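You operate a simulated robot arm through the tools that you are given. There is no shell and no other tool. Be economical: measure what you need, move in short steps, check, and stop when the job is done.

You run a simulated robot arm. Do the job below in one go: nothing can be reset, and whatever is moved stays where it is left.

JOB
Unlock the press plate, brush the crumbs off it, slide it back in and lock it.
Fine: use the white brush and put it back; the plate goes all the way in. Set down upright: white brush. What is to be rubbed or washed off counts as gone when no trace of it is left.

It is judged by the outcome, as a careful person would: the job done as asked, and still so three seconds after it is handed in. It fails if anything else is knocked over, pushed out of place, dropped, spilled or broken.

ROBOT AND FRAMES
A 7-joint arm with a two-finger parallel gripper, fixed in place. Base frame: the origin is at the foot of the arm, x ahead of it, y to its left, z up. Readings come in mm, degrees, newtons and seconds.
With the tool pointing down near the work surface it reaches from about 240 to 680 mm from the base axis. Its first joint turns from -66.0 to 66.0 degrees. Payload 2.4 kg.
The tool frame sits at the grasp point between the pads (the TCP): z along the fingers, y along the line on which they close. The tips reach 30 mm beyond it. The gripper opens to 94 mm. The fingers are 28 mm wide and 10 mm thick; the gripper's body (50 by 96 mm) begins 55 mm behind the TCP.
Orientation is that of the tool frame in the base frame, as [roll, pitch, yaw] about the fixed x, y, z axes, in that order (R = Rz(yaw) Ry(pitch) Rx(roll)). With the fingers straight down and closing along the base's y, the tool's x points along the base's -x, its y along +y and its z along -z.

CONTROLS
- The arm moves only by the tool apply_moves. Its argument "targets" is a list of rows, each a list of 6 numbers: the shift along the tool's x, y, z in mm, then the turn, a rotation vector about the tool's x, y, z in degrees. In form: [[dx, dy, dz, rx, ry, rz], ...]. A call has 1 to 8 rows; each row is the pose to reach, as a shift and turn from the pose commanded when the call began, along the tool's axes at that moment. "gripper" is the closure in counts, from 0 (fully open) to 255 (shut), set as the call begins (left out, the last holds). Rows are played at 5 a second. More than 50 mm and 8.6 degrees between two rows, or a gripper value outside its range, and nothing of the call is played. Where a pose cannot be reached the arm comes as near as it can. A force on the tool above 40 N (or 10 N above the force at the start of the call, whichever is more), or a blocked arm, ends the call early, and 0.2 s more pass. The fingers move at their own pace (about 153 mm/s each) and stop on an object; they squeeze with about 34 N. The grip force told is the motor's: it shows also when the fingers shut on nothing. Time passes only in rows, and 0.2 s behind the last, so rows that repeat a pose let the fingers close. It gives the time, the measured TCP pose, the force on the tool (base axes), the opening and the grip force at its end, in the units of the frame above (readings bear some noise), with the torque about the TCP (base axes, N m) and any sound that the robot's microphone picked up.
- Cameras (640 x 400 px; columns grow to the right, rows downward): "scene" is fixed at [53.5, 454.9, 1456.9]; the picture's right is [-0.76, -0.65, 0.00], its down [-0.29, 0.34, -0.89] and it looks along [0.58, -0.68, -0.45] (base axes); focal length 340 px, centre (320, 200). "wrist" rides on the gripper at [76, 14, -103] in the tool frame; the picture's right is [-0.18, 0.98, 0.00], its down [-0.75, -0.14, -0.64] and it looks along [-0.63, -0.12, 0.77] (tool axes); focal length 243 px, centre (320, 200). There is no depth. A picture from a camera that has moved, and an enlarged one, comes with that camera's place and axes in the base frame and with its lens. The place of the scene camera against the robot may be out by one fixed shift of up to 25 mm in any direction.
- snapshot(camera): a new picture of that camera. The clock stands still meanwhile.
- zoom(camera, box): a new picture of the part [left, top, right, bottom] of that camera's present view, enlarged. The clock stands still meanwhile.
- job_done(): hands the job in; it is judged then, once.

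Work in short steps. Places have to be worked out from the pictures, the camera data and where the tool is seen: move nearer, look again, correct. Check each grasp and each placing, and mend what went wrong. You have 120 turns and 64 pictures in all, those below and enlarged ones among them. Open the gripper and draw the arm clear of the work before you hand the job in, unless the task says otherwise; then end with one line.

The tools are called after "Emit:" as a command line: name --pt "numbers of a row" for each row, then --argument value for the rest, lists and objects as JSON in quotes. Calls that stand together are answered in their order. apply_moves: Moves the arm, as the interface text tells. Its arguments: {"type":"object","properties":{"targets":{"type":"array"},"gripper":{"type":"number"}},"required":["targets"]} The other tools are called the same way: snapshot (camera) takes a picture; zoom (camera, box) takes an enlarged picture of a part of a camera's view; job_done () hands the job in.

At the start:

```text
time_s: 0.0
ee_pos: [369.6, -134.2, 1210.2]
ee_rot: [179.9, 0.1, -180.0]
wrist_force: [-0.3, -0.4, 0.2]
wrist_torque: [0.0, 0.03, -0.02]
grip_width: 94.1
grasp_force: 0.0
```

scene: 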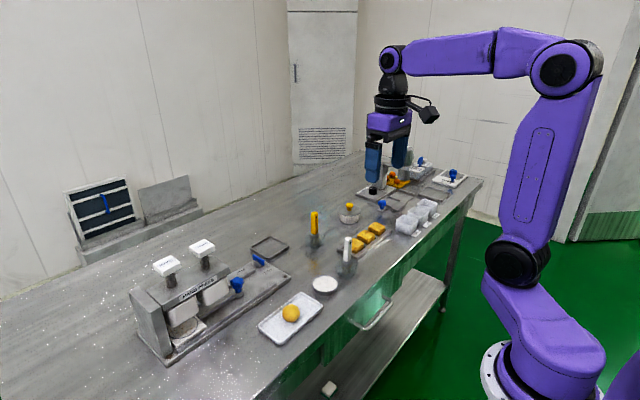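
wrist: 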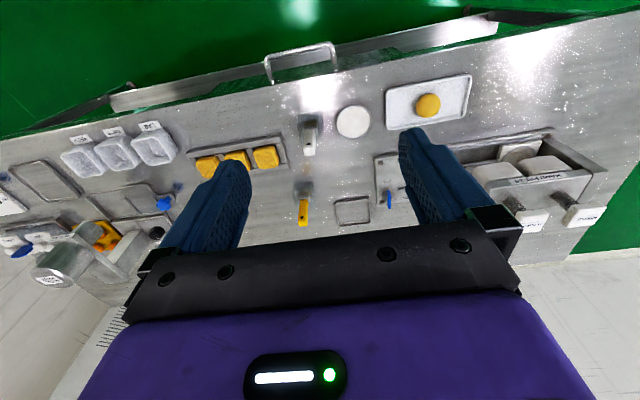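

The pictures show a bench with a press at the left of the scene and other stations at the far end. I zoom in to tell the parts apart.

Emit:
zoom --camera "scene" --box '[120, 200, 360, 370]'

Emit:
zoom --camera "scene" --box '[300, 140, 500, 270]'

Emit:
zoom --camera "wrist" --box '[280, 60, 640, 260]'

Emit:
zoom --camera "wrist" --box '[0, 100, 300, 300]'

```text
2.35 times, centred on (240, 285) of scene
camera zoom: at [53.5, 454.9, 1456.9], right [-0.76, -0.65, 0.0], down [-0.29, 0.34, -0.89], along [0.58, -0.68, -0.45], focal length 799 px, centre (508, 0)
```

zoom: 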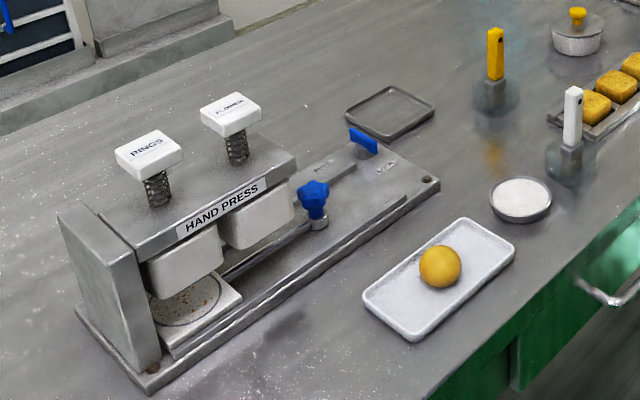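

```text
3.08 times, centred on (400, 205) of scene
camera zoom: at [53.5, 454.9, 1456.9], right [-0.76, -0.65, 0.0], down [-0.29, 0.34, -0.89], along [0.58, -0.68, -0.45], focal length 1045 px, centre (74, 185)
```

zoom: 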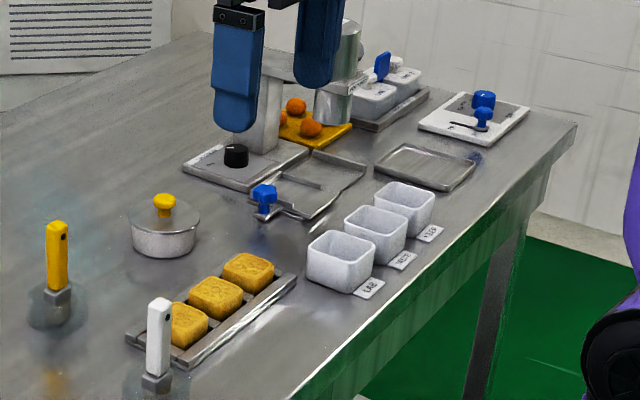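

```text
1.78 times, centred on (460, 160) of wrist
camera zoom: at [292.9, -121.6, 1312.3], right [0.18, 0.98, 0.0], down [0.75, -0.14, 0.64], along [0.63, -0.12, -0.77], focal length 431 px, centre (71, 271)
```

zoom: 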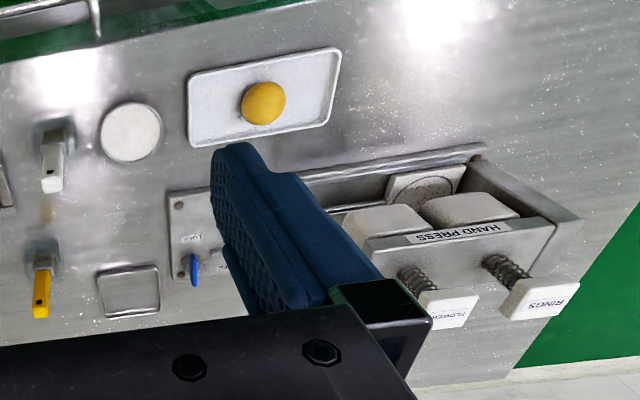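

```text
2.00 times, centred on (150, 200) of wrist
camera zoom: at [292.9, -121.6, 1312.3], right [0.18, 0.98, 0.0], down [0.75, -0.14, 0.64], along [0.63, -0.12, -0.77], focal length 485 px, centre (660, 200)
```

zoom: 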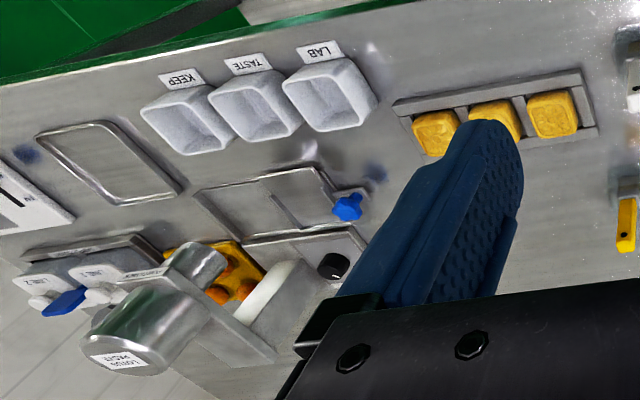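

The press stands at about x 600–700, y −30…350; the lock lever is near (690, −28) and the star knob near (630, 90), with the white brush near (497, −180). I move the wrist camera nearer above the press for a better look.

Emit:
apply_moves --pt "-7 40 15 0 0 0" --pt "-14 80 30 0 0 0" --pt "-21 120 50 0 0 0" --pt "-28 160 70 0 0 0" --pt "-35 200 90 0 0 0" --pt "-40 235 110 0 0 0"

Emit:
snapshot --camera "wrist"

Emit:
zoom --camera "scene" --box '[120, 220, 310, 370]'

```text
time_s: 1.4
ee_pos: [410.0, 98.6, 1098.9]
ee_rot: [179.9, 0.1, 179.9]
wrist_force: [0.3, -0.9, -0.4]
wrist_torque: [0.0, 0.01, 0.02]
grip_width: 93.7
grasp_force: 0.0
```

```text
57 pictures are left
camera wrist: at [334.9, 112.8, 1201.6], right [0.19, 0.98, 0.0], down [0.75, -0.14, 0.64], along [0.63, -0.12, -0.77], focal length 243 px, centre (320, 200)
```

wrist: 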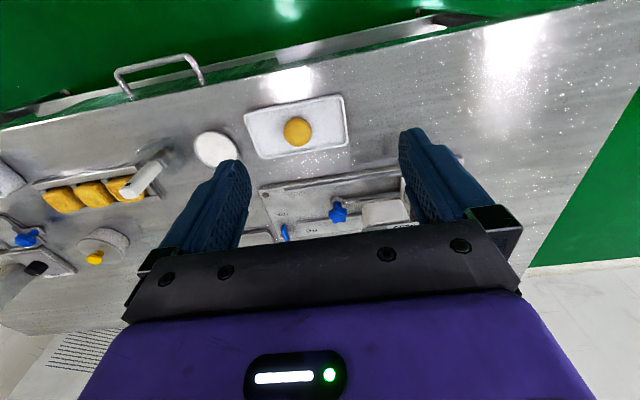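

```text
2.67 times, centred on (215, 295) of scene
camera zoom: at [53.5, 454.9, 1456.9], right [-0.76, -0.65, 0.0], down [-0.29, 0.34, -0.89], along [0.58, -0.68, -0.45], focal length 906 px, centre (600, -53)
```

zoom: 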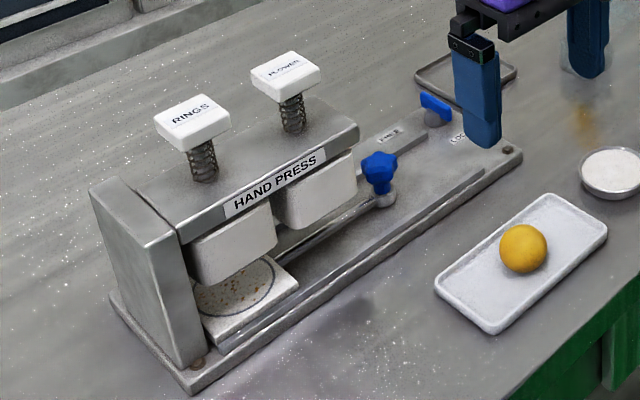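

The press lies low in the picture, half hidden by the gripper. I move the tool forward and a little to the right so that the lock and knob come into the clear.

Emit:
apply_moves --pt "-40 -10 0 0 0 0" --pt "-80 -20 0 0 0 0" --pt "-120 -30 10 0 0 0" --pt "-160 -40 20 0 0 0"

Emit:
snapshot --camera "wrist"

```text
time_s: 2.4
ee_pos: [568.6, 59.7, 1085.0]
ee_rot: [179.8, 0.1, 180.0]
wrist_force: [0.6, 0.2, 0.6]
wrist_torque: [0.0, 0.02, -0.03]
grip_width: 94.1
grasp_force: 0.0
```

```text
55 pictures are left
camera wrist: at [493.3, 73.3, 1186.5], right [0.18, 0.98, 0.0], down [0.75, -0.14, 0.64], along [0.63, -0.12, -0.77], focal length 243 px, centre (320, 200)
```

wrist: 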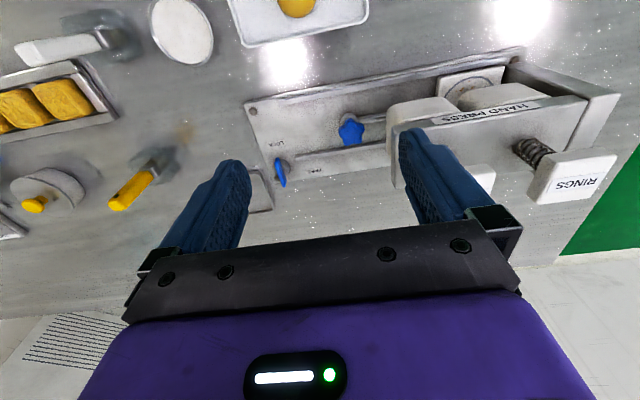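

Triangulating the two wrist views puts the lock lever at about (693, −30, 857) and the star knob at about (635, 88, 875). I zoom in on the lever and knob for detail.

Emit:
zoom --camera "wrist" --box '[230, 60, 430, 200]'

Emit:
zoom --camera "wrist" --box '[400, 40, 640, 200]'

Emit:
zoom --camera "wrist" --box '[0, 0, 240, 220]'

```text
2.86 times, centred on (330, 130) of wrist
camera zoom: at [493.3, 73.3, 1186.5], right [0.18, 0.98, 0.0], down [0.75, -0.14, 0.64], along [0.63, -0.12, -0.77], focal length 693 px, centre (291, 400)
```

zoom: 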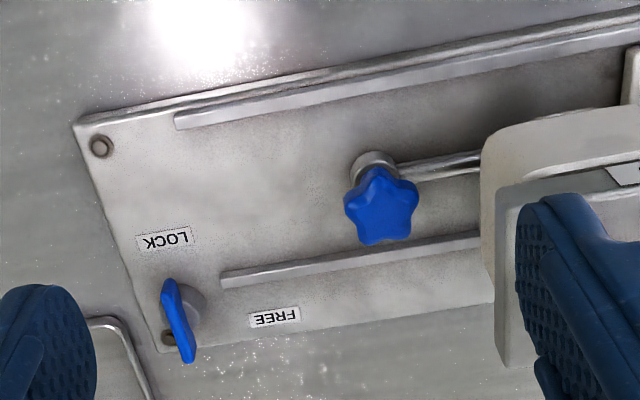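

```text
2.50 times, centred on (520, 120) of wrist
camera zoom: at [493.3, 73.3, 1186.5], right [0.18, 0.98, 0.0], down [0.75, -0.14, 0.64], along [0.63, -0.12, -0.77], focal length 606 px, centre (-180, 400)
```

zoom: 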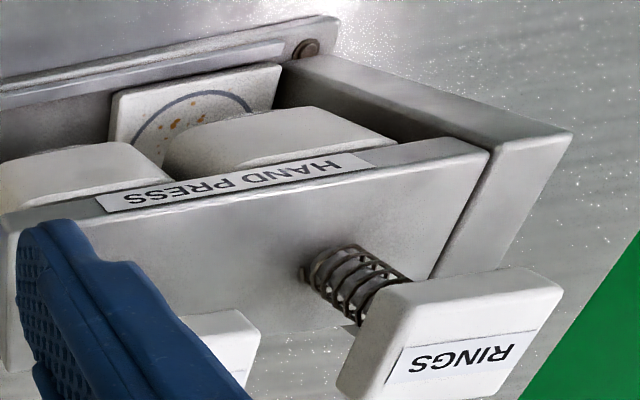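

```text
1.82 times, centred on (120, 110) of wrist
camera zoom: at [493.3, 73.3, 1186.5], right [0.18, 0.98, 0.0], down [0.75, -0.14, 0.64], along [0.63, -0.12, -0.77], focal length 441 px, centre (684, 364)
```

zoom: 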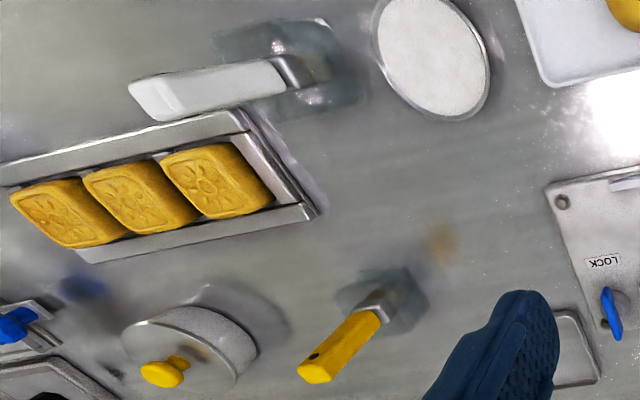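

The lever's fin lies along base x, pointing to LOCK; FREE is on its +y side, so it needs a quarter turn. I go nearer to the lever with a high approach and look again.

Emit:
apply_moves --pt "-10 -30 25 0 0 0" --pt "-20 -60 50 0 0 0" --pt "-30 -90 85 0 0 0" --pt "-50 -90 120 0 0 0" --pt "-60 -90 140 0 0 0"

Emit:
snapshot --camera "wrist"

```text
time_s: 3.6
ee_pos: [628.0, -31.8, 941.4]
ee_rot: [179.9, 0.1, -180.0]
wrist_force: [0.2, -0.4, -0.7]
wrist_torque: [-0.02, -0.03, 0.01]
grip_width: 93.6
grasp_force: 0.1
```

```text
51 pictures are left
camera wrist: at [553.8, -17.1, 1042.7], right [0.18, 0.98, 0.0], down [0.75, -0.14, 0.64], along [0.63, -0.12, -0.77], focal length 243 px, centre (320, 200)
```

wrist: 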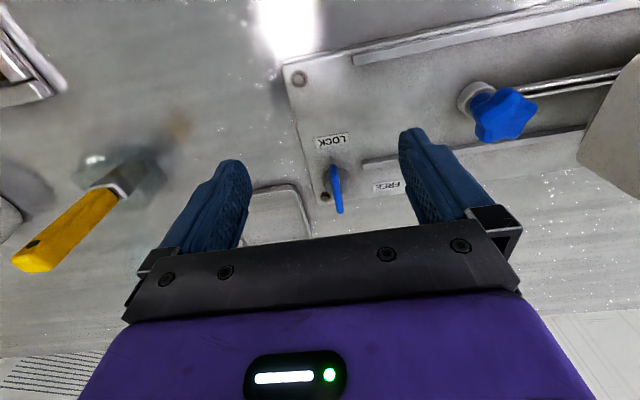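

Emit:
zoom --camera "wrist" --box '[270, 110, 430, 230]'

Emit:
zoom --camera "scene" --box '[220, 230, 300, 280]'

```text
3.33 times, centred on (350, 170) of wrist
camera zoom: at [553.8, -17.1, 1042.7], right [0.18, 0.98, 0.0], down [0.75, -0.14, 0.64], along [0.63, -0.12, -0.77], focal length 809 px, centre (220, 300)
```

zoom: 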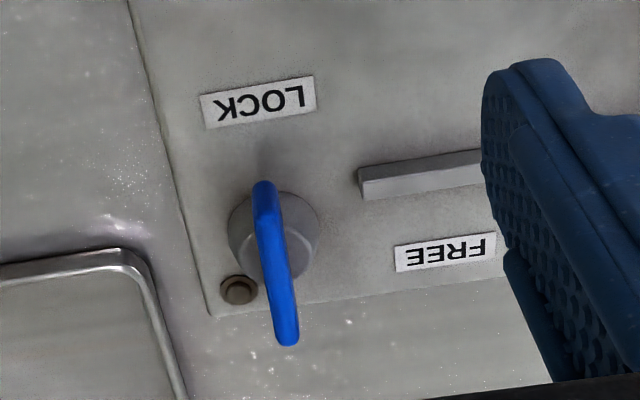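

```text
8.00 times, centred on (260, 255) of scene
camera zoom: at [53.5, 454.9, 1456.9], right [-0.76, -0.65, 0.0], down [-0.29, 0.34, -0.89], along [0.58, -0.68, -0.45], focal length 2718 px, centre (800, -240)
```

zoom: 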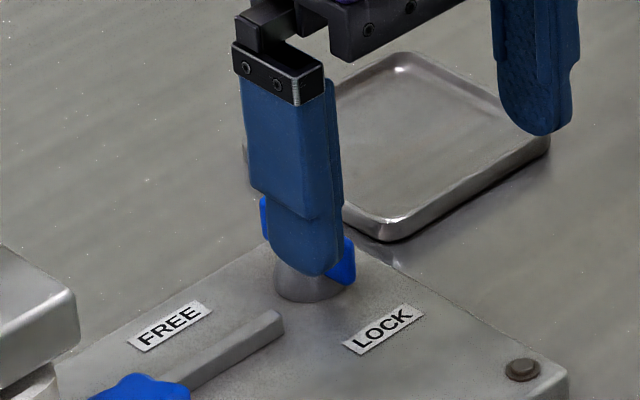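

The fin is symmetric about its post at about (695, −28) and the press is square to the base axes. I move over the post and down to a TCP height of about 890, testing the reach.

Emit:
apply_moves --pt "-25 2 0 0 0 0" --pt "-50 4 0 0 0 0" --pt "-67 4 0 0 0 0" --pt "-67 4 25 0 0 0" --pt "-67 4 50 0 0 0"

Emit:
zoom --camera "scene" --box '[210, 210, 320, 280]'

Emit:
zoom --camera "wrist" --box '[220, 60, 420, 240]'

```text
time_s: 4.8
ee_pos: [695.1, -25.5, 889.1]
ee_rot: [179.9, 0.2, 180.0]
wrist_force: [0.3, 0.6, 0.4]
wrist_torque: [-0.02, 0.04, -0.01]
grip_width: 93.9
grasp_force: 0.0
```

```text
5.71 times, centred on (265, 245) of scene
camera zoom: at [53.5, 454.9, 1456.9], right [-0.76, -0.65, 0.0], down [-0.29, 0.34, -0.89], along [0.58, -0.68, -0.45], focal length 1941 px, centre (634, -57)
```

zoom: 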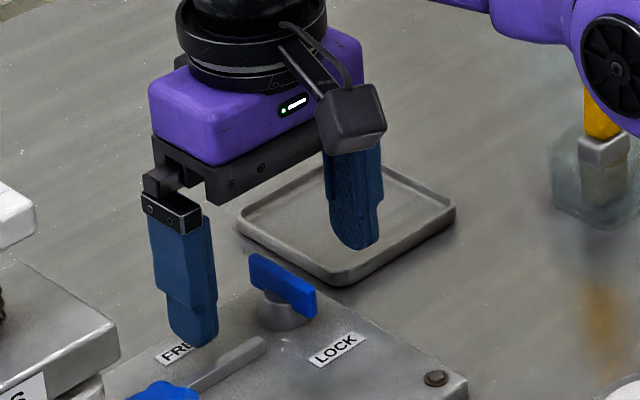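

```text
2.22 times, centred on (320, 150) of wrist
camera zoom: at [619.5, -12.4, 991.8], right [0.18, 0.98, 0.0], down [0.75, -0.14, 0.64], along [0.63, -0.12, -0.77], focal length 539 px, centre (320, 311)
```

zoom: 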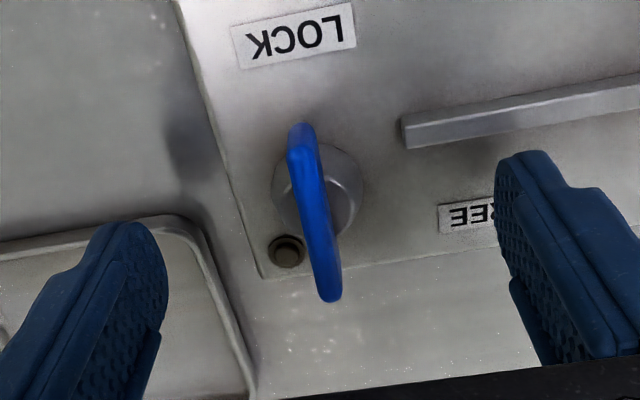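

The fin sits centred between the fingers, about 853–869 mm high. I lower 4 mm more and close on it.

Emit:
apply_moves --pt "0 -2 4 0 0 0" --pt "0 -2 4 0 0 0"

Emit:
apply_moves --pt "0 0 0 0 0 0" --pt "0 0 0 0 0 0" --pt "0 0 0 0 0 0" --gripper 255

Emit:
zoom --camera "scene" --box '[210, 210, 320, 280]'

```text
time_s: 5.4
ee_pos: [695.5, -28.9, 885.6]
ee_rot: [179.9, 0.1, -180.0]
wrist_force: [0.2, 0.1, 0.1]
wrist_torque: [0.01, -0.03, 0.01]
grip_width: 93.9
grasp_force: 0.0
```

```text
time_s: 6.2
ee_pos: [694.8, -26.5, 886.7]
ee_rot: [180.0, 0.1, -179.8]
wrist_force: [0.3, 9.0, 0.0]
wrist_torque: [0.04, -0.04, -0.03]
grip_width: 24.9
grasp_force: 45.3
```

```text
5.71 times, centred on (265, 245) of scene
camera zoom: at [53.5, 455.1, 1456.8], right [-0.76, -0.65, 0.0], down [-0.29, 0.34, -0.89], along [0.58, -0.68, -0.45], focal length 1941 px, centre (634, -57)
```

zoom: 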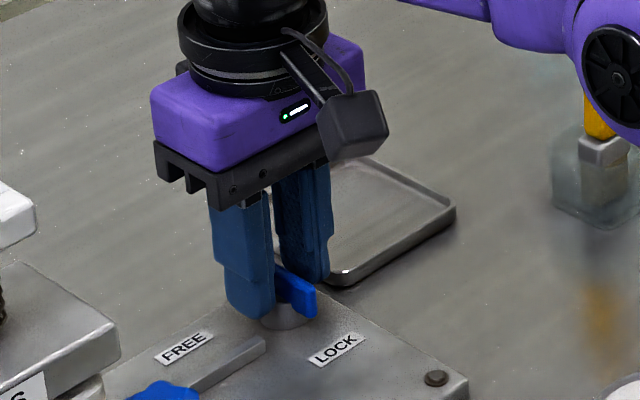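

The opening of 25 mm means I closed on the round post below the fin. I open, rise 7 mm, centre slightly and close again.

Emit:
apply_moves --pt "0 0 0 0 0 0" --pt "0 2 0 0 0 0" --pt "0 3 -7 0 0 0" --gripper 100

Emit:
apply_moves --pt "0 0 0 0 0 0" --pt "0 0 0 0 0 0" --pt "0 0 0 0 0 0" --gripper 255

```text
time_s: 7.0
ee_pos: [695.0, -25.4, 893.4]
ee_rot: [179.8, 0.1, -179.9]
wrist_force: [-0.1, -0.4, 0.0]
wrist_torque: [0.01, 0.02, 0.05]
grip_width: 57.1
grasp_force: 0.1
```

```text
time_s: 7.8
ee_pos: [695.8, -25.7, 894.1]
ee_rot: [-180.0, 0.1, 179.9]
wrist_force: [1.2, -1.8, 1.8]
wrist_torque: [-0.08, 0.12, 0.05]
grip_width: 6.7
grasp_force: 40.8
```

Opening 6.7 mm: the fin is held. I turn clockwise from above (about +tool z) in 8-degree steps, watching the force.

Emit:
apply_moves --pt "0 0 0 0 0 4" --pt "0 0 0 0 0 8" --pt "0 0 0 0 0 13" --pt "0 0 0 0 0 18" --pt "0 0 0 0 0 24" --pt "0 0 0 0 0 30"

```text
time_s: 9.2
ee_pos: [695.6, -25.5, 893.2]
ee_rot: [-180.0, 0.1, 150.1]
wrist_force: [4.1, -12.9, -7.1]
wrist_torque: [-0.25, -0.47, 2.42]
grip_width: 22.2
grasp_force: 45.0
```

The opening grew to 22 mm with 2.4 N m of torque, so the fingers may be twisting over a fin that does not turn. I look before going on.

Emit:
zoom --camera "scene" --box '[220, 220, 310, 280]'

Emit:
zoom --camera "wrist" --box '[220, 60, 420, 240]'

```text
6.67 times, centred on (265, 250) of scene
camera zoom: at [53.8, 454.6, 1457.0], right [-0.76, -0.65, 0.0], down [-0.29, 0.34, -0.89], along [0.58, -0.68, -0.45], focal length 2265 px, centre (687, -133)
```

zoom: 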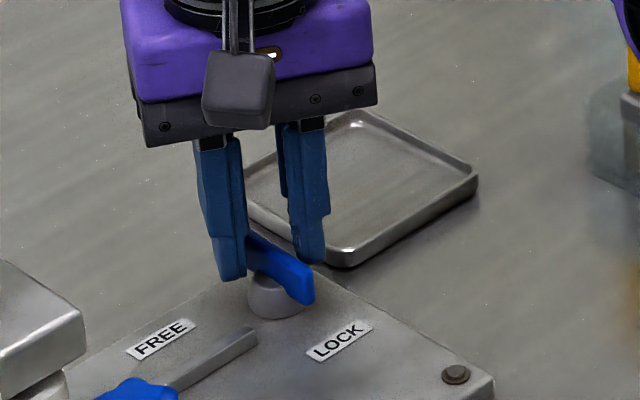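

```text
2.22 times, centred on (320, 150) of wrist
camera zoom: at [637.3, 23.5, 995.3], right [0.65, 0.76, 0.0], down [0.58, -0.5, 0.64], along [0.49, -0.42, -0.77], focal length 539 px, centre (320, 311)
```

zoom: 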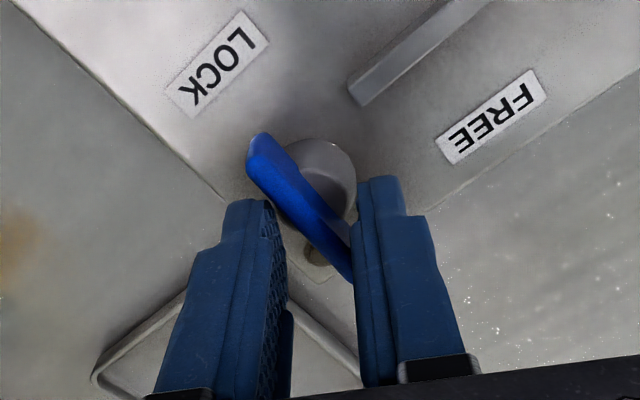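

The fin did not move, so clockwise is probably its stop. I turn back to zero and then try counter-clockwise.

Emit:
apply_moves --pt "0 0 0 0 0 -8" --pt "0 0 0 0 0 -16" --pt "0 0 0 0 0 -24" --pt "0 0 0 0 0 -30" --pt "0 0 0 0 0 -30"

Emit:
apply_moves --pt "0 0 0 0 0 -4" --pt "0 0 0 0 0 -8" --pt "0 0 0 0 0 -12" --pt "0 0 0 0 0 -16" --pt "0 0 0 0 0 -20"

```text
time_s: 10.4
ee_pos: [694.6, -25.9, 893.6]
ee_rot: [179.9, 0.0, 179.8]
wrist_force: [-6.4, -12.6, 1.1]
wrist_torque: [-0.28, 1.45, 0.04]
grip_width: 6.9
grasp_force: 41.1
```

```text
time_s: 11.6
ee_pos: [694.8, -25.6, 893.6]
ee_rot: [179.9, 0.0, -159.9]
wrist_force: [-15.1, -10.3, -7.8]
wrist_torque: [0.04, -0.62, 0.07]
grip_width: 7.0
grasp_force: 41.1
```

Opening stays at 7 mm while the tool has turned 20°: the lever follows counter-clockwise. I keep on turning, shifting ~3 mm to relieve the side force.

Emit:
apply_moves --pt "2 0 0 0 0 -7" --pt "3 0 0 0 0 -14" --pt "3 0 0 0 0 -21" --pt "3 0 0 0 0 -28" --pt "3 0 0 0 0 -35"

```text
time_s: 12.8
ee_pos: [692.7, -24.7, 894.0]
ee_rot: [-180.0, 0.3, -124.7]
wrist_force: [5.0, 3.3, -14.0]
wrist_torque: [0.52, -0.4, -0.02]
grip_width: 6.8
grasp_force: 41.1
```

Emit:
apply_moves --pt "0 0 0 0 0 -7" --pt "0 0 0 0 0 -14" --pt "0 0 0 0 0 -21" --pt "0 0 0 0 0 -28" --pt "0 0 0 0 0 -35"

Emit:
zoom --camera "scene" --box '[220, 220, 310, 280]'

```text
time_s: 14.0
ee_pos: [691.4, -23.0, 893.7]
ee_rot: [179.8, 0.2, -89.8]
wrist_force: [-20.9, 14.0, -1.4]
wrist_torque: [0.32, 0.32, -0.3]
grip_width: 6.8
grasp_force: 40.7
```

```text
6.67 times, centred on (265, 250) of scene
camera zoom: at [53.1, 455.3, 1456.8], right [-0.76, -0.65, 0.0], down [-0.29, 0.34, -0.9], along [0.58, -0.68, -0.45], focal length 2265 px, centre (687, -133)
```

zoom: 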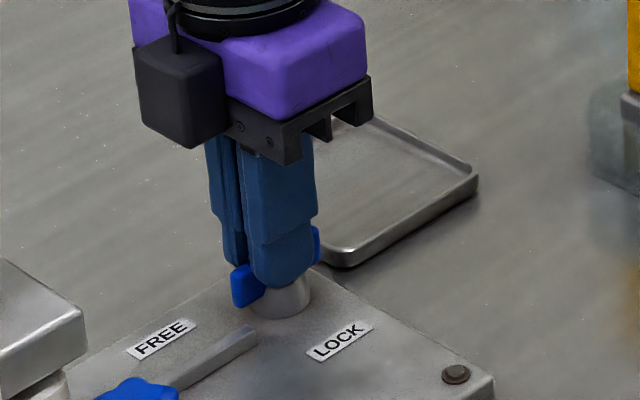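

The fin now points to FREE with little torque (−0.3 N m). I try 5° more to see whether it has met its stop.

Emit:
apply_moves --pt "0 0 0 0 0 -3" --pt "0 0 0 0 0 -6" --pt "0 0 0 0 0 -6"

```text
time_s: 14.8
ee_pos: [691.7, -22.7, 893.0]
ee_rot: [179.8, 0.2, -83.9]
wrist_force: [-16.9, 17.4, -6.0]
wrist_torque: [-0.03, 0.12, -1.27]
grip_width: 8.8
grasp_force: 43.3
```

Torque rose to 1.3 N m and the opening widened, so the lever is at its stop on FREE. I turn back the overshoot, open and lift.

Emit:
apply_moves --pt "0 0 0 0 0 5" --pt "0 0 0 0 0 5"

Emit:
apply_moves --pt "0 0 0 0 0 0" --pt "0 0 0 0 0 0" --pt "0 0 -20 0 0 0" --pt "0 0 -60 0 0 0" --gripper 100

Emit:
snapshot --camera "wrist"

Emit:
zoom --camera "scene" --box '[130, 220, 310, 370]'

```text
time_s: 15.4
ee_pos: [692.8, -23.3, 893.5]
ee_rot: [179.8, 0.2, -88.9]
wrist_force: [-17.7, 16.5, -7.9]
wrist_torque: [0.36, 0.06, -0.95]
grip_width: 7.1
grasp_force: 41.4
```

```text
time_s: 16.4
ee_pos: [695.0, -28.2, 955.3]
ee_rot: [-179.9, 0.1, -89.2]
wrist_force: [0.6, 0.8, 0.7]
wrist_torque: [0.03, 0.0, 0.0]
grip_width: 57.2
grasp_force: 0.0
```

```text
42 pictures are left
camera wrist: at [681.3, -105.8, 1058.1], right [-0.99, 0.17, 0.0], down [0.13, 0.76, 0.64], along [0.11, 0.63, -0.77], focal length 243 px, centre (320, 200)
```

wrist: 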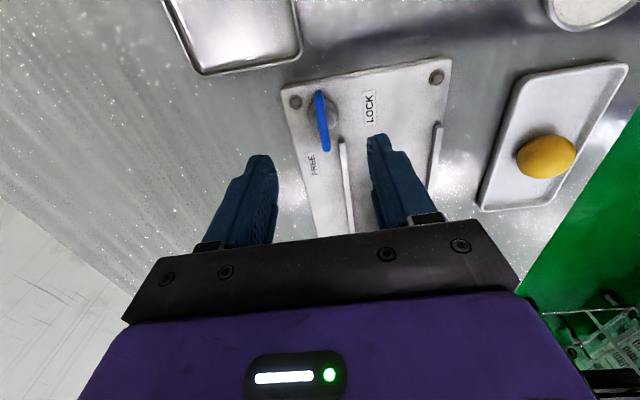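

```text
2.67 times, centred on (220, 295) of scene
camera zoom: at [53.5, 454.9, 1456.9], right [-0.76, -0.65, 0.0], down [-0.29, 0.34, -0.89], along [0.58, -0.68, -0.45], focal length 906 px, centre (587, -53)
```

zoom: 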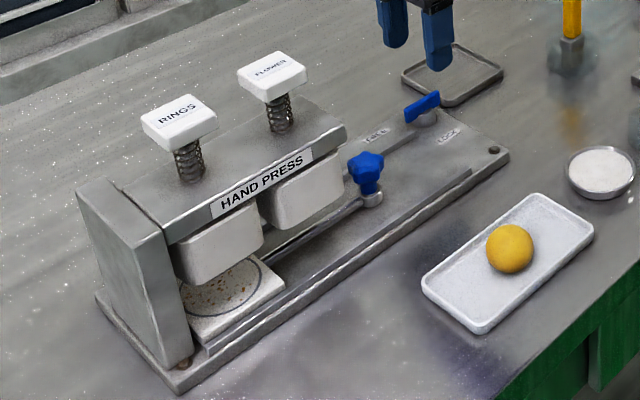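

The lever stands at FREE. The knob is at about (631, 87), top near z 890, and the press head begins near y 137, so I take the knob with the fingers closing along x. I move above it and look.

Emit:
apply_moves --pt "-30 16 0 0 0 0" --pt "-60 32 0 0 0 0" --pt "-90 48 0 0 0 0" --pt "-116 61.5 0 0 0 0" --pt "-116 61.5 0 0 0 0"

Emit:
zoom --camera "wrist" --box '[200, 60, 440, 240]'

Emit:
zoom --camera "scene" --box '[180, 200, 310, 300]'

```text
time_s: 17.6
ee_pos: [630.8, 88.7, 952.5]
ee_rot: [-180.0, 0.1, -89.0]
wrist_force: [0.2, 0.1, -0.4]
wrist_torque: [-0.03, 0.02, 0.02]
grip_width: 57.4
grasp_force: 0.0
```

```text
2.22 times, centred on (320, 150) of wrist
camera zoom: at [618.2, 11.9, 1054.2], right [-0.99, 0.17, 0.0], down [0.13, 0.76, 0.64], along [0.11, 0.63, -0.77], focal length 539 px, centre (320, 311)
```

zoom: 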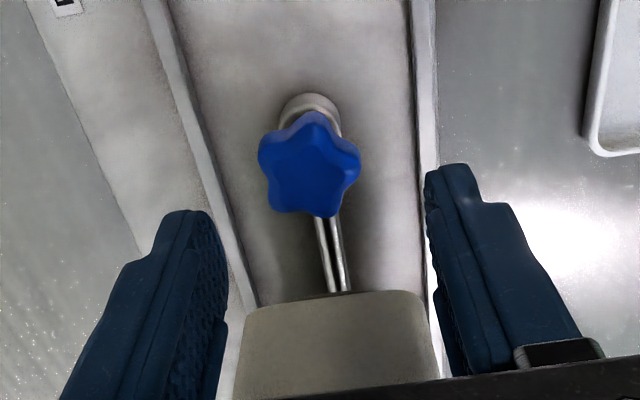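

```text
4.00 times, centred on (245, 250) of scene
camera zoom: at [53.5, 454.9, 1456.9], right [-0.76, -0.65, 0.0], down [-0.29, 0.34, -0.89], along [0.58, -0.68, -0.45], focal length 1359 px, centre (620, 0)
```

zoom: 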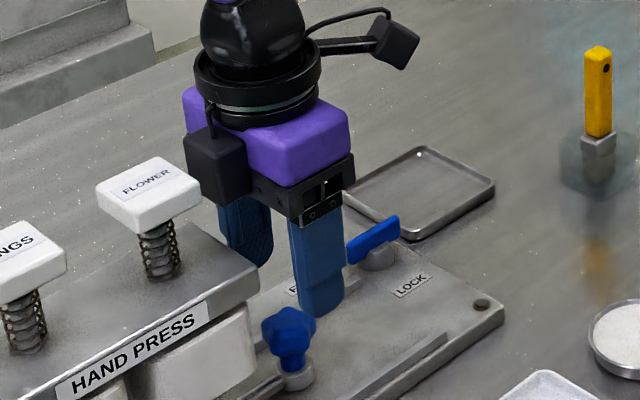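

The knob lies at about (634.5, 85.5), just under the tool. I correct by 4 mm, descend 74 mm and close.

Emit:
apply_moves --pt "3 -4 20 0 0 0" --pt "3 -4 45 0 0 0" --pt "3 -4 70 0 0 0" --pt "3 -4 74 0 0 0"

Emit:
apply_moves --pt "0 0 0 0 0 0" --pt "0 0 0 0 0 0" --pt "0 0 0 0 0 0" --gripper 255

Emit:
zoom --camera "scene" --box '[180, 200, 310, 300]'

```text
time_s: 18.3
ee_pos: [637.1, 86.4, 915.9]
ee_rot: [-179.3, 0.2, -89.0]
wrist_force: [1.7, -0.3, 8.1]
wrist_torque: [0.28, 0.16, -0.02]
grip_width: 57.3
grasp_force: 0.0
stopped in row 3: the force on the tool passed its limit at 77 N (the readings are from after the stop); the commanded pose is now the measured one
```

```text
time_s: 19.1
ee_pos: [634.1, 86.6, 915.5]
ee_rot: [-179.7, 0.2, -88.9]
wrist_force: [-23.4, -3.4, 29.7]
wrist_torque: [2.3, 1.15, -0.4]
grip_width: 31.1
grasp_force: 44.6
```

```text
4.00 times, centred on (245, 250) of scene
camera zoom: at [52.3, 454.7, 1457.0], right [-0.76, -0.65, 0.0], down [-0.29, 0.34, -0.9], along [0.58, -0.68, -0.45], focal length 1359 px, centre (620, 0)
```

zoom: 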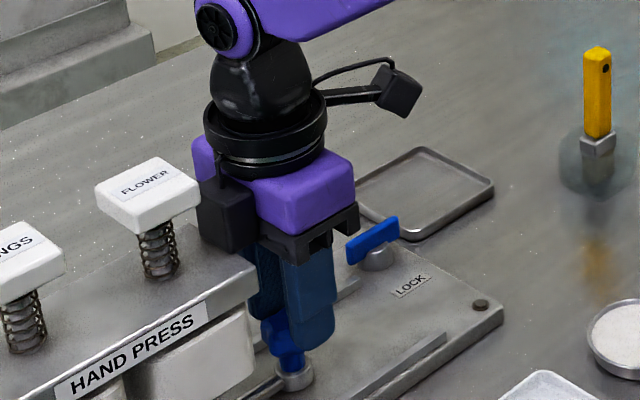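

The push came from a black block on the gripper's far side (tool −x), which met the press beam at 77 N, so this orientation does not fit. I open and lift clear, then check that nothing shifted.

Emit:
apply_moves --pt "0 0 0 0 0 0" --pt "0 0 0 0 0 0" --pt "0 0 -25 0 0 0" --pt "0 0 -70 0 0 0" --pt "40 0 -110 0 0 0" --gripper 130

Emit:
zoom --camera "scene" --box '[130, 190, 310, 370]'

```text
refused: row 5 steps farther than a row can; nothing moved
```

```text
2.22 times, centred on (220, 280) of scene
camera zoom: at [52.3, 454.7, 1457.0], right [-0.76, -0.65, 0.0], down [-0.29, 0.34, -0.9], along [0.58, -0.68, -0.45], focal length 755 px, centre (542, 22)
```

zoom: 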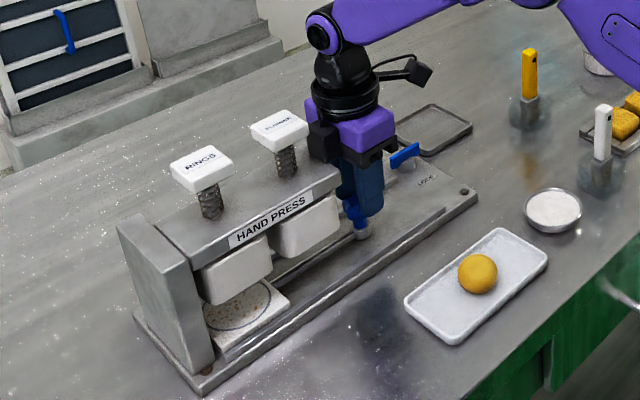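

Nothing shifted, and the fingers do hold the knob's top (31 mm). I ease up 2 mm and try pulling straight toward −y, which frees the block from the beam.

Emit:
apply_moves --pt "0 0 -1 0 0 0" --pt "0 0 -2 0 0 0" --pt "8 0 -2 0 0 0" --pt "16 0 -2 0 0 0" --pt "24 0 -2 0 0 0"

Emit:
zoom --camera "scene" --box '[130, 190, 310, 370]'

```text
time_s: 20.3
ee_pos: [635.3, 60.2, 916.7]
ee_rot: [-179.9, 0.1, -88.8]
wrist_force: [-20.4, -0.4, 5.7]
wrist_torque: [-1.09, 0.57, -0.15]
grip_width: 31.1
grasp_force: 44.8
```

```text
2.22 times, centred on (220, 280) of scene
camera zoom: at [52.9, 454.9, 1456.9], right [-0.76, -0.65, 0.0], down [-0.29, 0.34, -0.89], along [0.58, -0.68, -0.45], focal length 755 px, centre (542, 22)
```

zoom: 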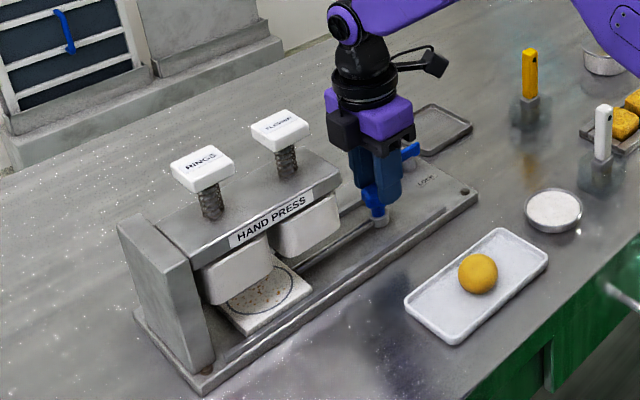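

The plate follows. I keep pulling, relieving the side force by 2 mm.

Emit:
apply_moves --pt "8 2 0 0 0 0" --pt "18 2 0 0 0 0" --pt "28 2 0 0 0 0" --pt "38 2 0 0 0 0" --pt "48 2 0 0 0 0" --pt "58 2 0 0 0 0" --pt "68 2 0 0 0 0" --pt "78 2 0 0 0 0"

Emit:
zoom --camera "scene" --box '[130, 190, 310, 370]'

```text
time_s: 22.1
ee_pos: [634.8, -16.7, 915.4]
ee_rot: [-179.7, 0.3, -88.9]
wrist_force: [-13.3, 0.9, -6.5]
wrist_torque: [0.46, 0.15, -0.01]
grip_width: 31.0
grasp_force: 45.0
```

```text
2.22 times, centred on (220, 280) of scene
camera zoom: at [53.3, 454.9, 1456.9], right [-0.76, -0.65, 0.0], down [-0.29, 0.34, -0.89], along [0.58, -0.68, -0.45], focal length 755 px, centre (542, 22)
```

zoom: 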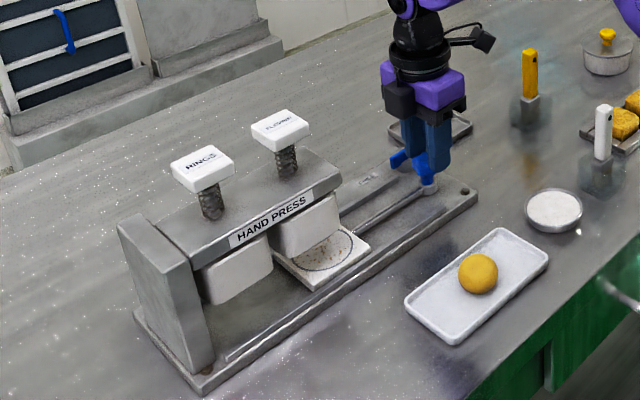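

The plate is now half out from under the FLOWER die. I keep pulling until it is fully clear or meets a stop.

Emit:
apply_moves --pt "10 1 0 0 0 0" --pt "20 1 0 0 0 0" --pt "30 1 0 0 0 0" --pt "40 1 0 0 0 0" --pt "50 1 0 0 0 0" --pt "60 1 0 0 0 0"

Emit:
zoom --camera "scene" --box '[130, 190, 310, 370]'

```text
time_s: 23.5
ee_pos: [634.8, -79.3, 916.2]
ee_rot: [-179.9, 0.3, -89.0]
wrist_force: [-21.3, 0.0, -2.6]
wrist_torque: [-0.1, 0.34, -0.05]
grip_width: 31.1
grasp_force: 44.8
```

```text
2.22 times, centred on (220, 280) of scene
camera zoom: at [53.0, 454.9, 1456.9], right [-0.76, -0.65, 0.0], down [-0.29, 0.34, -0.89], along [0.58, -0.68, -0.45], focal length 755 px, centre (542, 22)
```

zoom: 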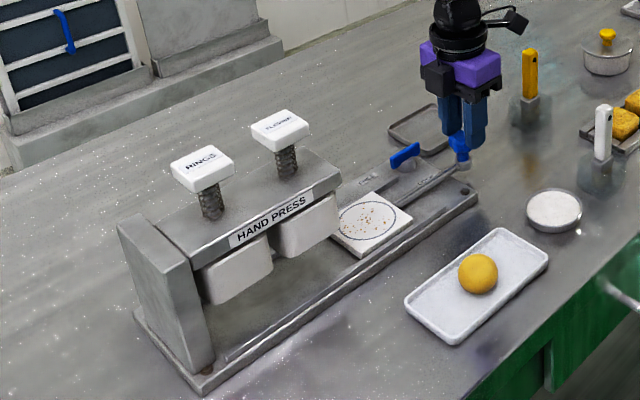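

The circle is just out from under the die. I pull about 35 mm further for brushing room.

Emit:
apply_moves --pt "10 1 0 0 0 0" --pt "20 1 0 0 0 0" --pt "30 1 0 0 0 0" --pt "36 1 0 0 0 0"

Emit:
zoom --camera "scene" --box '[130, 190, 310, 370]'

```text
time_s: 24.5
ee_pos: [635.1, -113.8, 916.5]
ee_rot: [-179.8, 0.3, -88.9]
wrist_force: [-21.5, -1.2, 2.4]
wrist_torque: [-0.25, 0.47, 0.02]
grip_width: 31.1
grasp_force: 45.4
```

```text
2.22 times, centred on (220, 280) of scene
camera zoom: at [52.9, 454.9, 1456.9], right [-0.76, -0.65, 0.0], down [-0.29, 0.34, -0.89], along [0.58, -0.68, -0.45], focal length 755 px, centre (542, 22)
```

zoom: 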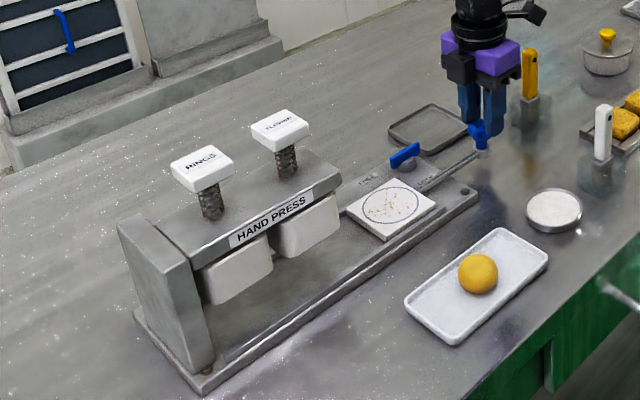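

The plate is clear of the dies. I release the knob, rise, and then look at the plate from above.

Emit:
apply_moves --pt "0 0 0 0 0 0" --pt "0 0 0 0 0 0" --pt "0 0 -40 0 0 0" --pt "0 0 -85 0 0 0" --pt "0 30 -120 0 0 0" --gripper 100

Emit:
snapshot --camera "wrist"

```text
time_s: 25.7
ee_pos: [606.9, -113.4, 1036.8]
ee_rot: [-179.6, 0.3, -88.9]
wrist_force: [0.7, 0.8, 0.8]
wrist_torque: [-0.04, 0.0, 0.06]
grip_width: 57.5
grasp_force: 0.1
```

```text
32 pictures are left
camera wrist: at [593.9, -190.6, 1138.6], right [-0.99, 0.17, -0.01], down [0.12, 0.75, 0.65], along [0.11, 0.64, -0.76], focal length 243 px, centre (320, 200)
```

wrist: 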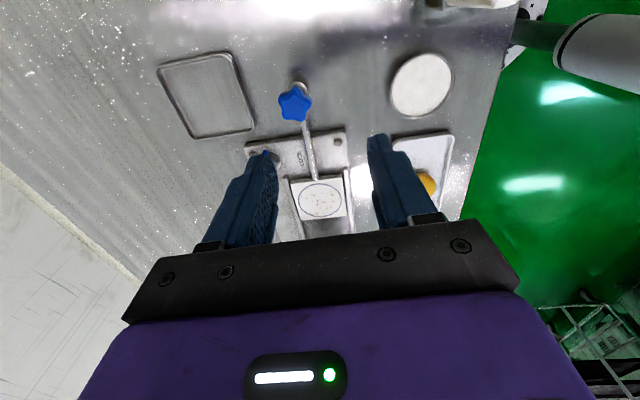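

The plate is at about (636, 52), with crumbs across its ~70 mm circle. Next is the white brush near (485, −183): I rise, turn back to yaw 180 and look at it closely.

Emit:
apply_moves --pt "8 22 -5 0 0 8" --pt "16 44 -10 0 0 16" --pt "24 66 -10 0 0 24" --pt "32 88 -10 0 0 32" --pt "40 110 -10 0 0 40" --pt "48 132 -10 0 0 48" --pt "56 154 -10 0 0 56" --pt "67 176 -10 0 0 64"

Emit:
apply_moves --pt "0 0 0 0 0 8" --pt "0 0 0 0 0 16" --pt "0 0 0 0 0 24" --pt "0 0 0 0 0 27"

Emit:
snapshot --camera "wrist"

Emit:
zoom --camera "scene" --box '[280, 190, 390, 290]'

```text
time_s: 27.5
ee_pos: [429.3, -185.1, 1044.1]
ee_rot: [180.0, 0.6, -153.2]
wrist_force: [0.1, -0.1, -0.3]
wrist_torque: [-0.02, -0.01, -0.02]
grip_width: 57.2
grasp_force: 0.1
```

```text
time_s: 28.5
ee_pos: [430.6, -185.9, 1043.8]
ee_rot: [179.7, 0.5, 179.9]
wrist_force: [-0.7, 0.4, 0.4]
wrist_torque: [0.0, 0.04, 0.01]
grip_width: 57.3
grasp_force: 0.0
```

```text
31 pictures are left
camera wrist: at [354.2, -171.4, 1144.9], right [0.18, 0.98, 0.01], down [0.75, -0.14, 0.65], along [0.64, -0.12, -0.76], focal length 243 px, centre (320, 200)
```

wrist: 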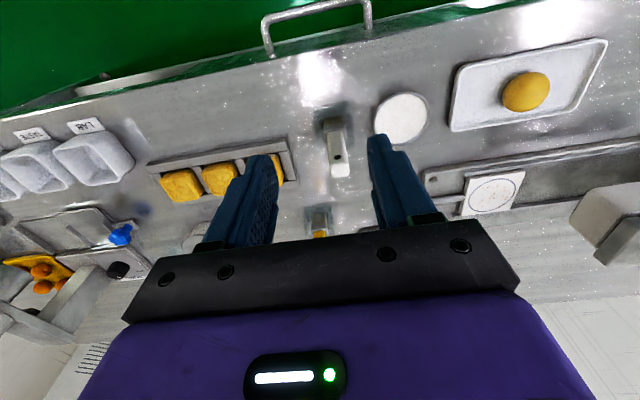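

```text
4.00 times, centred on (335, 240) of scene
camera zoom: at [53.5, 454.9, 1456.9], right [-0.76, -0.65, 0.0], down [-0.29, 0.34, -0.89], along [0.58, -0.68, -0.45], focal length 1359 px, centre (260, 40)
```

zoom: 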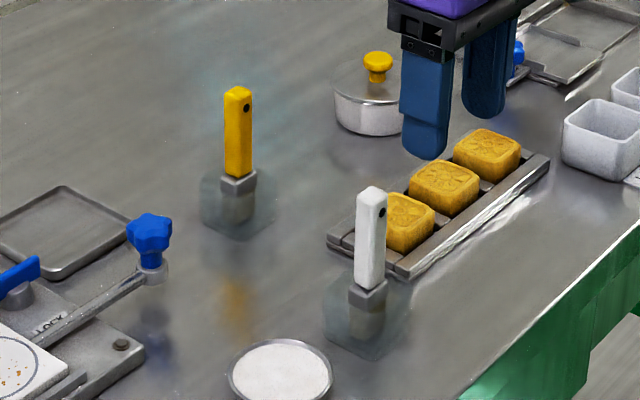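

Both brushes seem to have something translucent around their feet. I zoom in to see what it is.

Emit:
zoom --camera "wrist" --box '[290, 85, 390, 195]'

Emit:
zoom --camera "scene" --box '[325, 228, 375, 285]'

```text
3.64 times, centred on (340, 140) of wrist
camera zoom: at [354.2, -171.4, 1144.9], right [0.18, 0.98, 0.01], down [0.75, -0.14, 0.65], along [0.64, -0.12, -0.76], focal length 882 px, centre (247, 418)
```

zoom: 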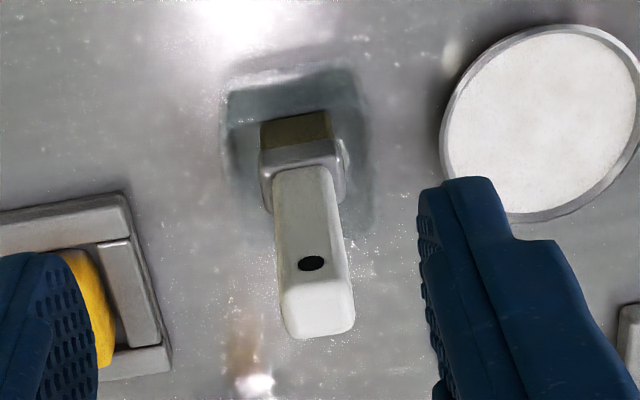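

```text
7.02 times, centred on (350, 256) of scene
camera zoom: at [53.5, 454.9, 1456.9], right [-0.76, -0.65, 0.0], down [-0.29, 0.34, -0.89], along [0.58, -0.68, -0.45], focal length 2384 px, centre (110, -196)
```

zoom: 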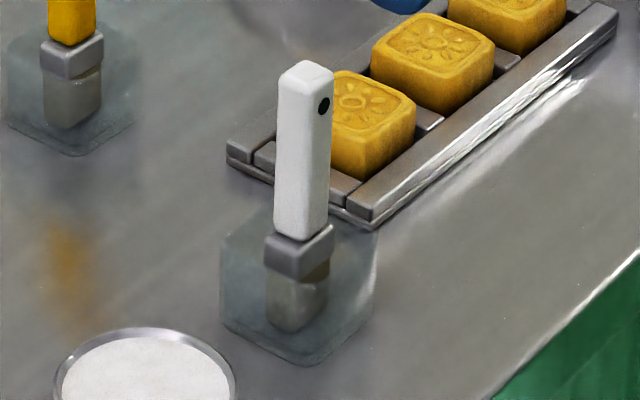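

The white brush stands in a clear square cup; its handle is at about (495, −177), from z ≈858 to 935, with bristles down to ≈817. I move above the handle and look again.

Emit:
apply_moves --pt "-30 4 10 0 0 0" --pt "-64 9 30 0 0 0" --pt "-64 9 45 0 0 0"

Emit:
zoom --camera "wrist" --box '[220, 40, 420, 240]'

Emit:
zoom --camera "scene" --box '[310, 190, 390, 290]'

```text
time_s: 29.3
ee_pos: [494.8, -176.2, 999.2]
ee_rot: [179.7, 0.5, -179.9]
wrist_force: [-0.2, 0.0, 0.4]
wrist_torque: [0.0, -0.01, -0.02]
grip_width: 57.3
grasp_force: 0.1
```

```text
2.00 times, centred on (320, 140) of wrist
camera zoom: at [417.8, -162.3, 1099.4], right [0.18, 0.98, 0.01], down [0.75, -0.14, 0.65], along [0.64, -0.11, -0.76], focal length 485 px, centre (320, 320)
```

zoom: 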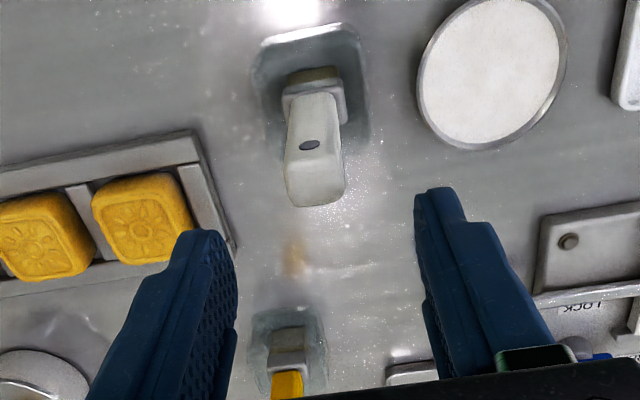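

```text
4.00 times, centred on (350, 240) of scene
camera zoom: at [53.5, 454.9, 1456.9], right [-0.76, -0.65, 0.0], down [-0.29, 0.34, -0.89], along [0.58, -0.68, -0.45], focal length 1359 px, centre (200, 40)
```

zoom: 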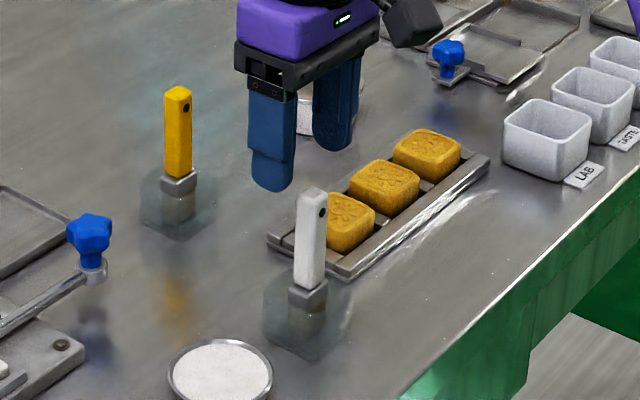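

Triangulation gives the handle top at about (488, −176, 946). I shift 7 mm back in x, descend to z 912 and close.

Emit:
apply_moves --pt "7 0 10 0 0 0" --pt "7 0 40 0 0 0" --pt "7 0 70 0 0 0" --pt "7 0 87 0 0 0"

Emit:
apply_moves --pt "0 0 0 0 0 0" --pt "0 0 0 0 0 0" --pt "0 0 0 0 0 0" --gripper 255

Emit:
zoom --camera "scene" --box '[310, 190, 390, 290]'

```text
time_s: 30.3
ee_pos: [490.3, -172.9, 911.9]
ee_rot: [179.8, 0.4, -179.9]
wrist_force: [-0.1, -0.3, 0.5]
wrist_torque: [0.0, 0.03, -0.02]
grip_width: 57.3
grasp_force: 0.1
```

```text
time_s: 31.1
ee_pos: [489.2, -172.6, 911.2]
ee_rot: [179.6, 0.5, -179.8]
wrist_force: [0.4, 0.0, 0.3]
wrist_torque: [0.03, 0.03, -0.01]
grip_width: 22.2
grasp_force: 34.1
```

```text
4.00 times, centred on (350, 240) of scene
camera zoom: at [53.5, 454.9, 1456.9], right [-0.76, -0.65, 0.0], down [-0.29, 0.34, -0.89], along [0.58, -0.68, -0.45], focal length 1359 px, centre (200, 40)
```

zoom: 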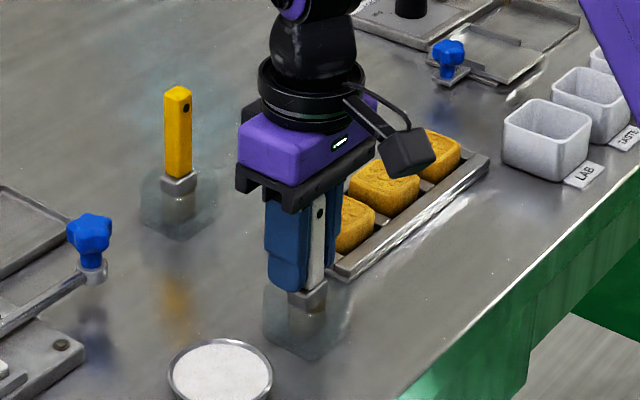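

The handle is held at 22 mm opening; the return pose is (489.5, −173, 911.5). I lift it straight up out of the cup.

Emit:
apply_moves --pt "0 0 -15 0 0 0" --pt "0 0 -40 0 0 0" --pt "0 0 -75 0 0 0" --pt "0 0 -110 0 0 0"

Emit:
zoom --camera "scene" --box '[290, 180, 410, 290]'

```text
time_s: 32.1
ee_pos: [491.0, -172.4, 1021.1]
ee_rot: [179.7, 0.5, -179.9]
wrist_force: [-0.4, -0.3, 0.3]
wrist_torque: [-0.03, 0.03, 0.0]
grip_width: 22.1
grasp_force: 33.8
```

```text
3.64 times, centred on (350, 235) of scene
camera zoom: at [53.5, 454.9, 1456.9], right [-0.76, -0.65, 0.0], down [-0.29, 0.34, -0.89], along [0.58, -0.68, -0.45], focal length 1235 px, centre (211, 73)
```

zoom: 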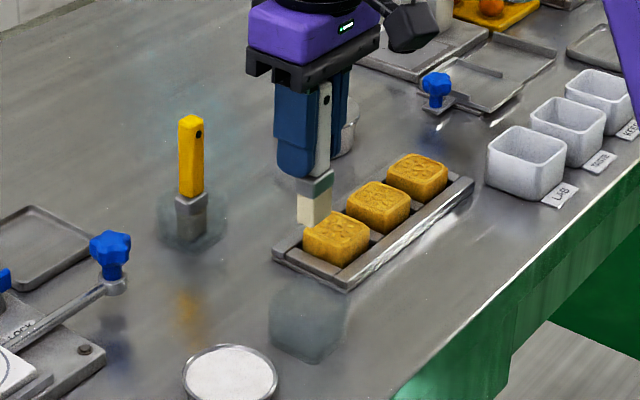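

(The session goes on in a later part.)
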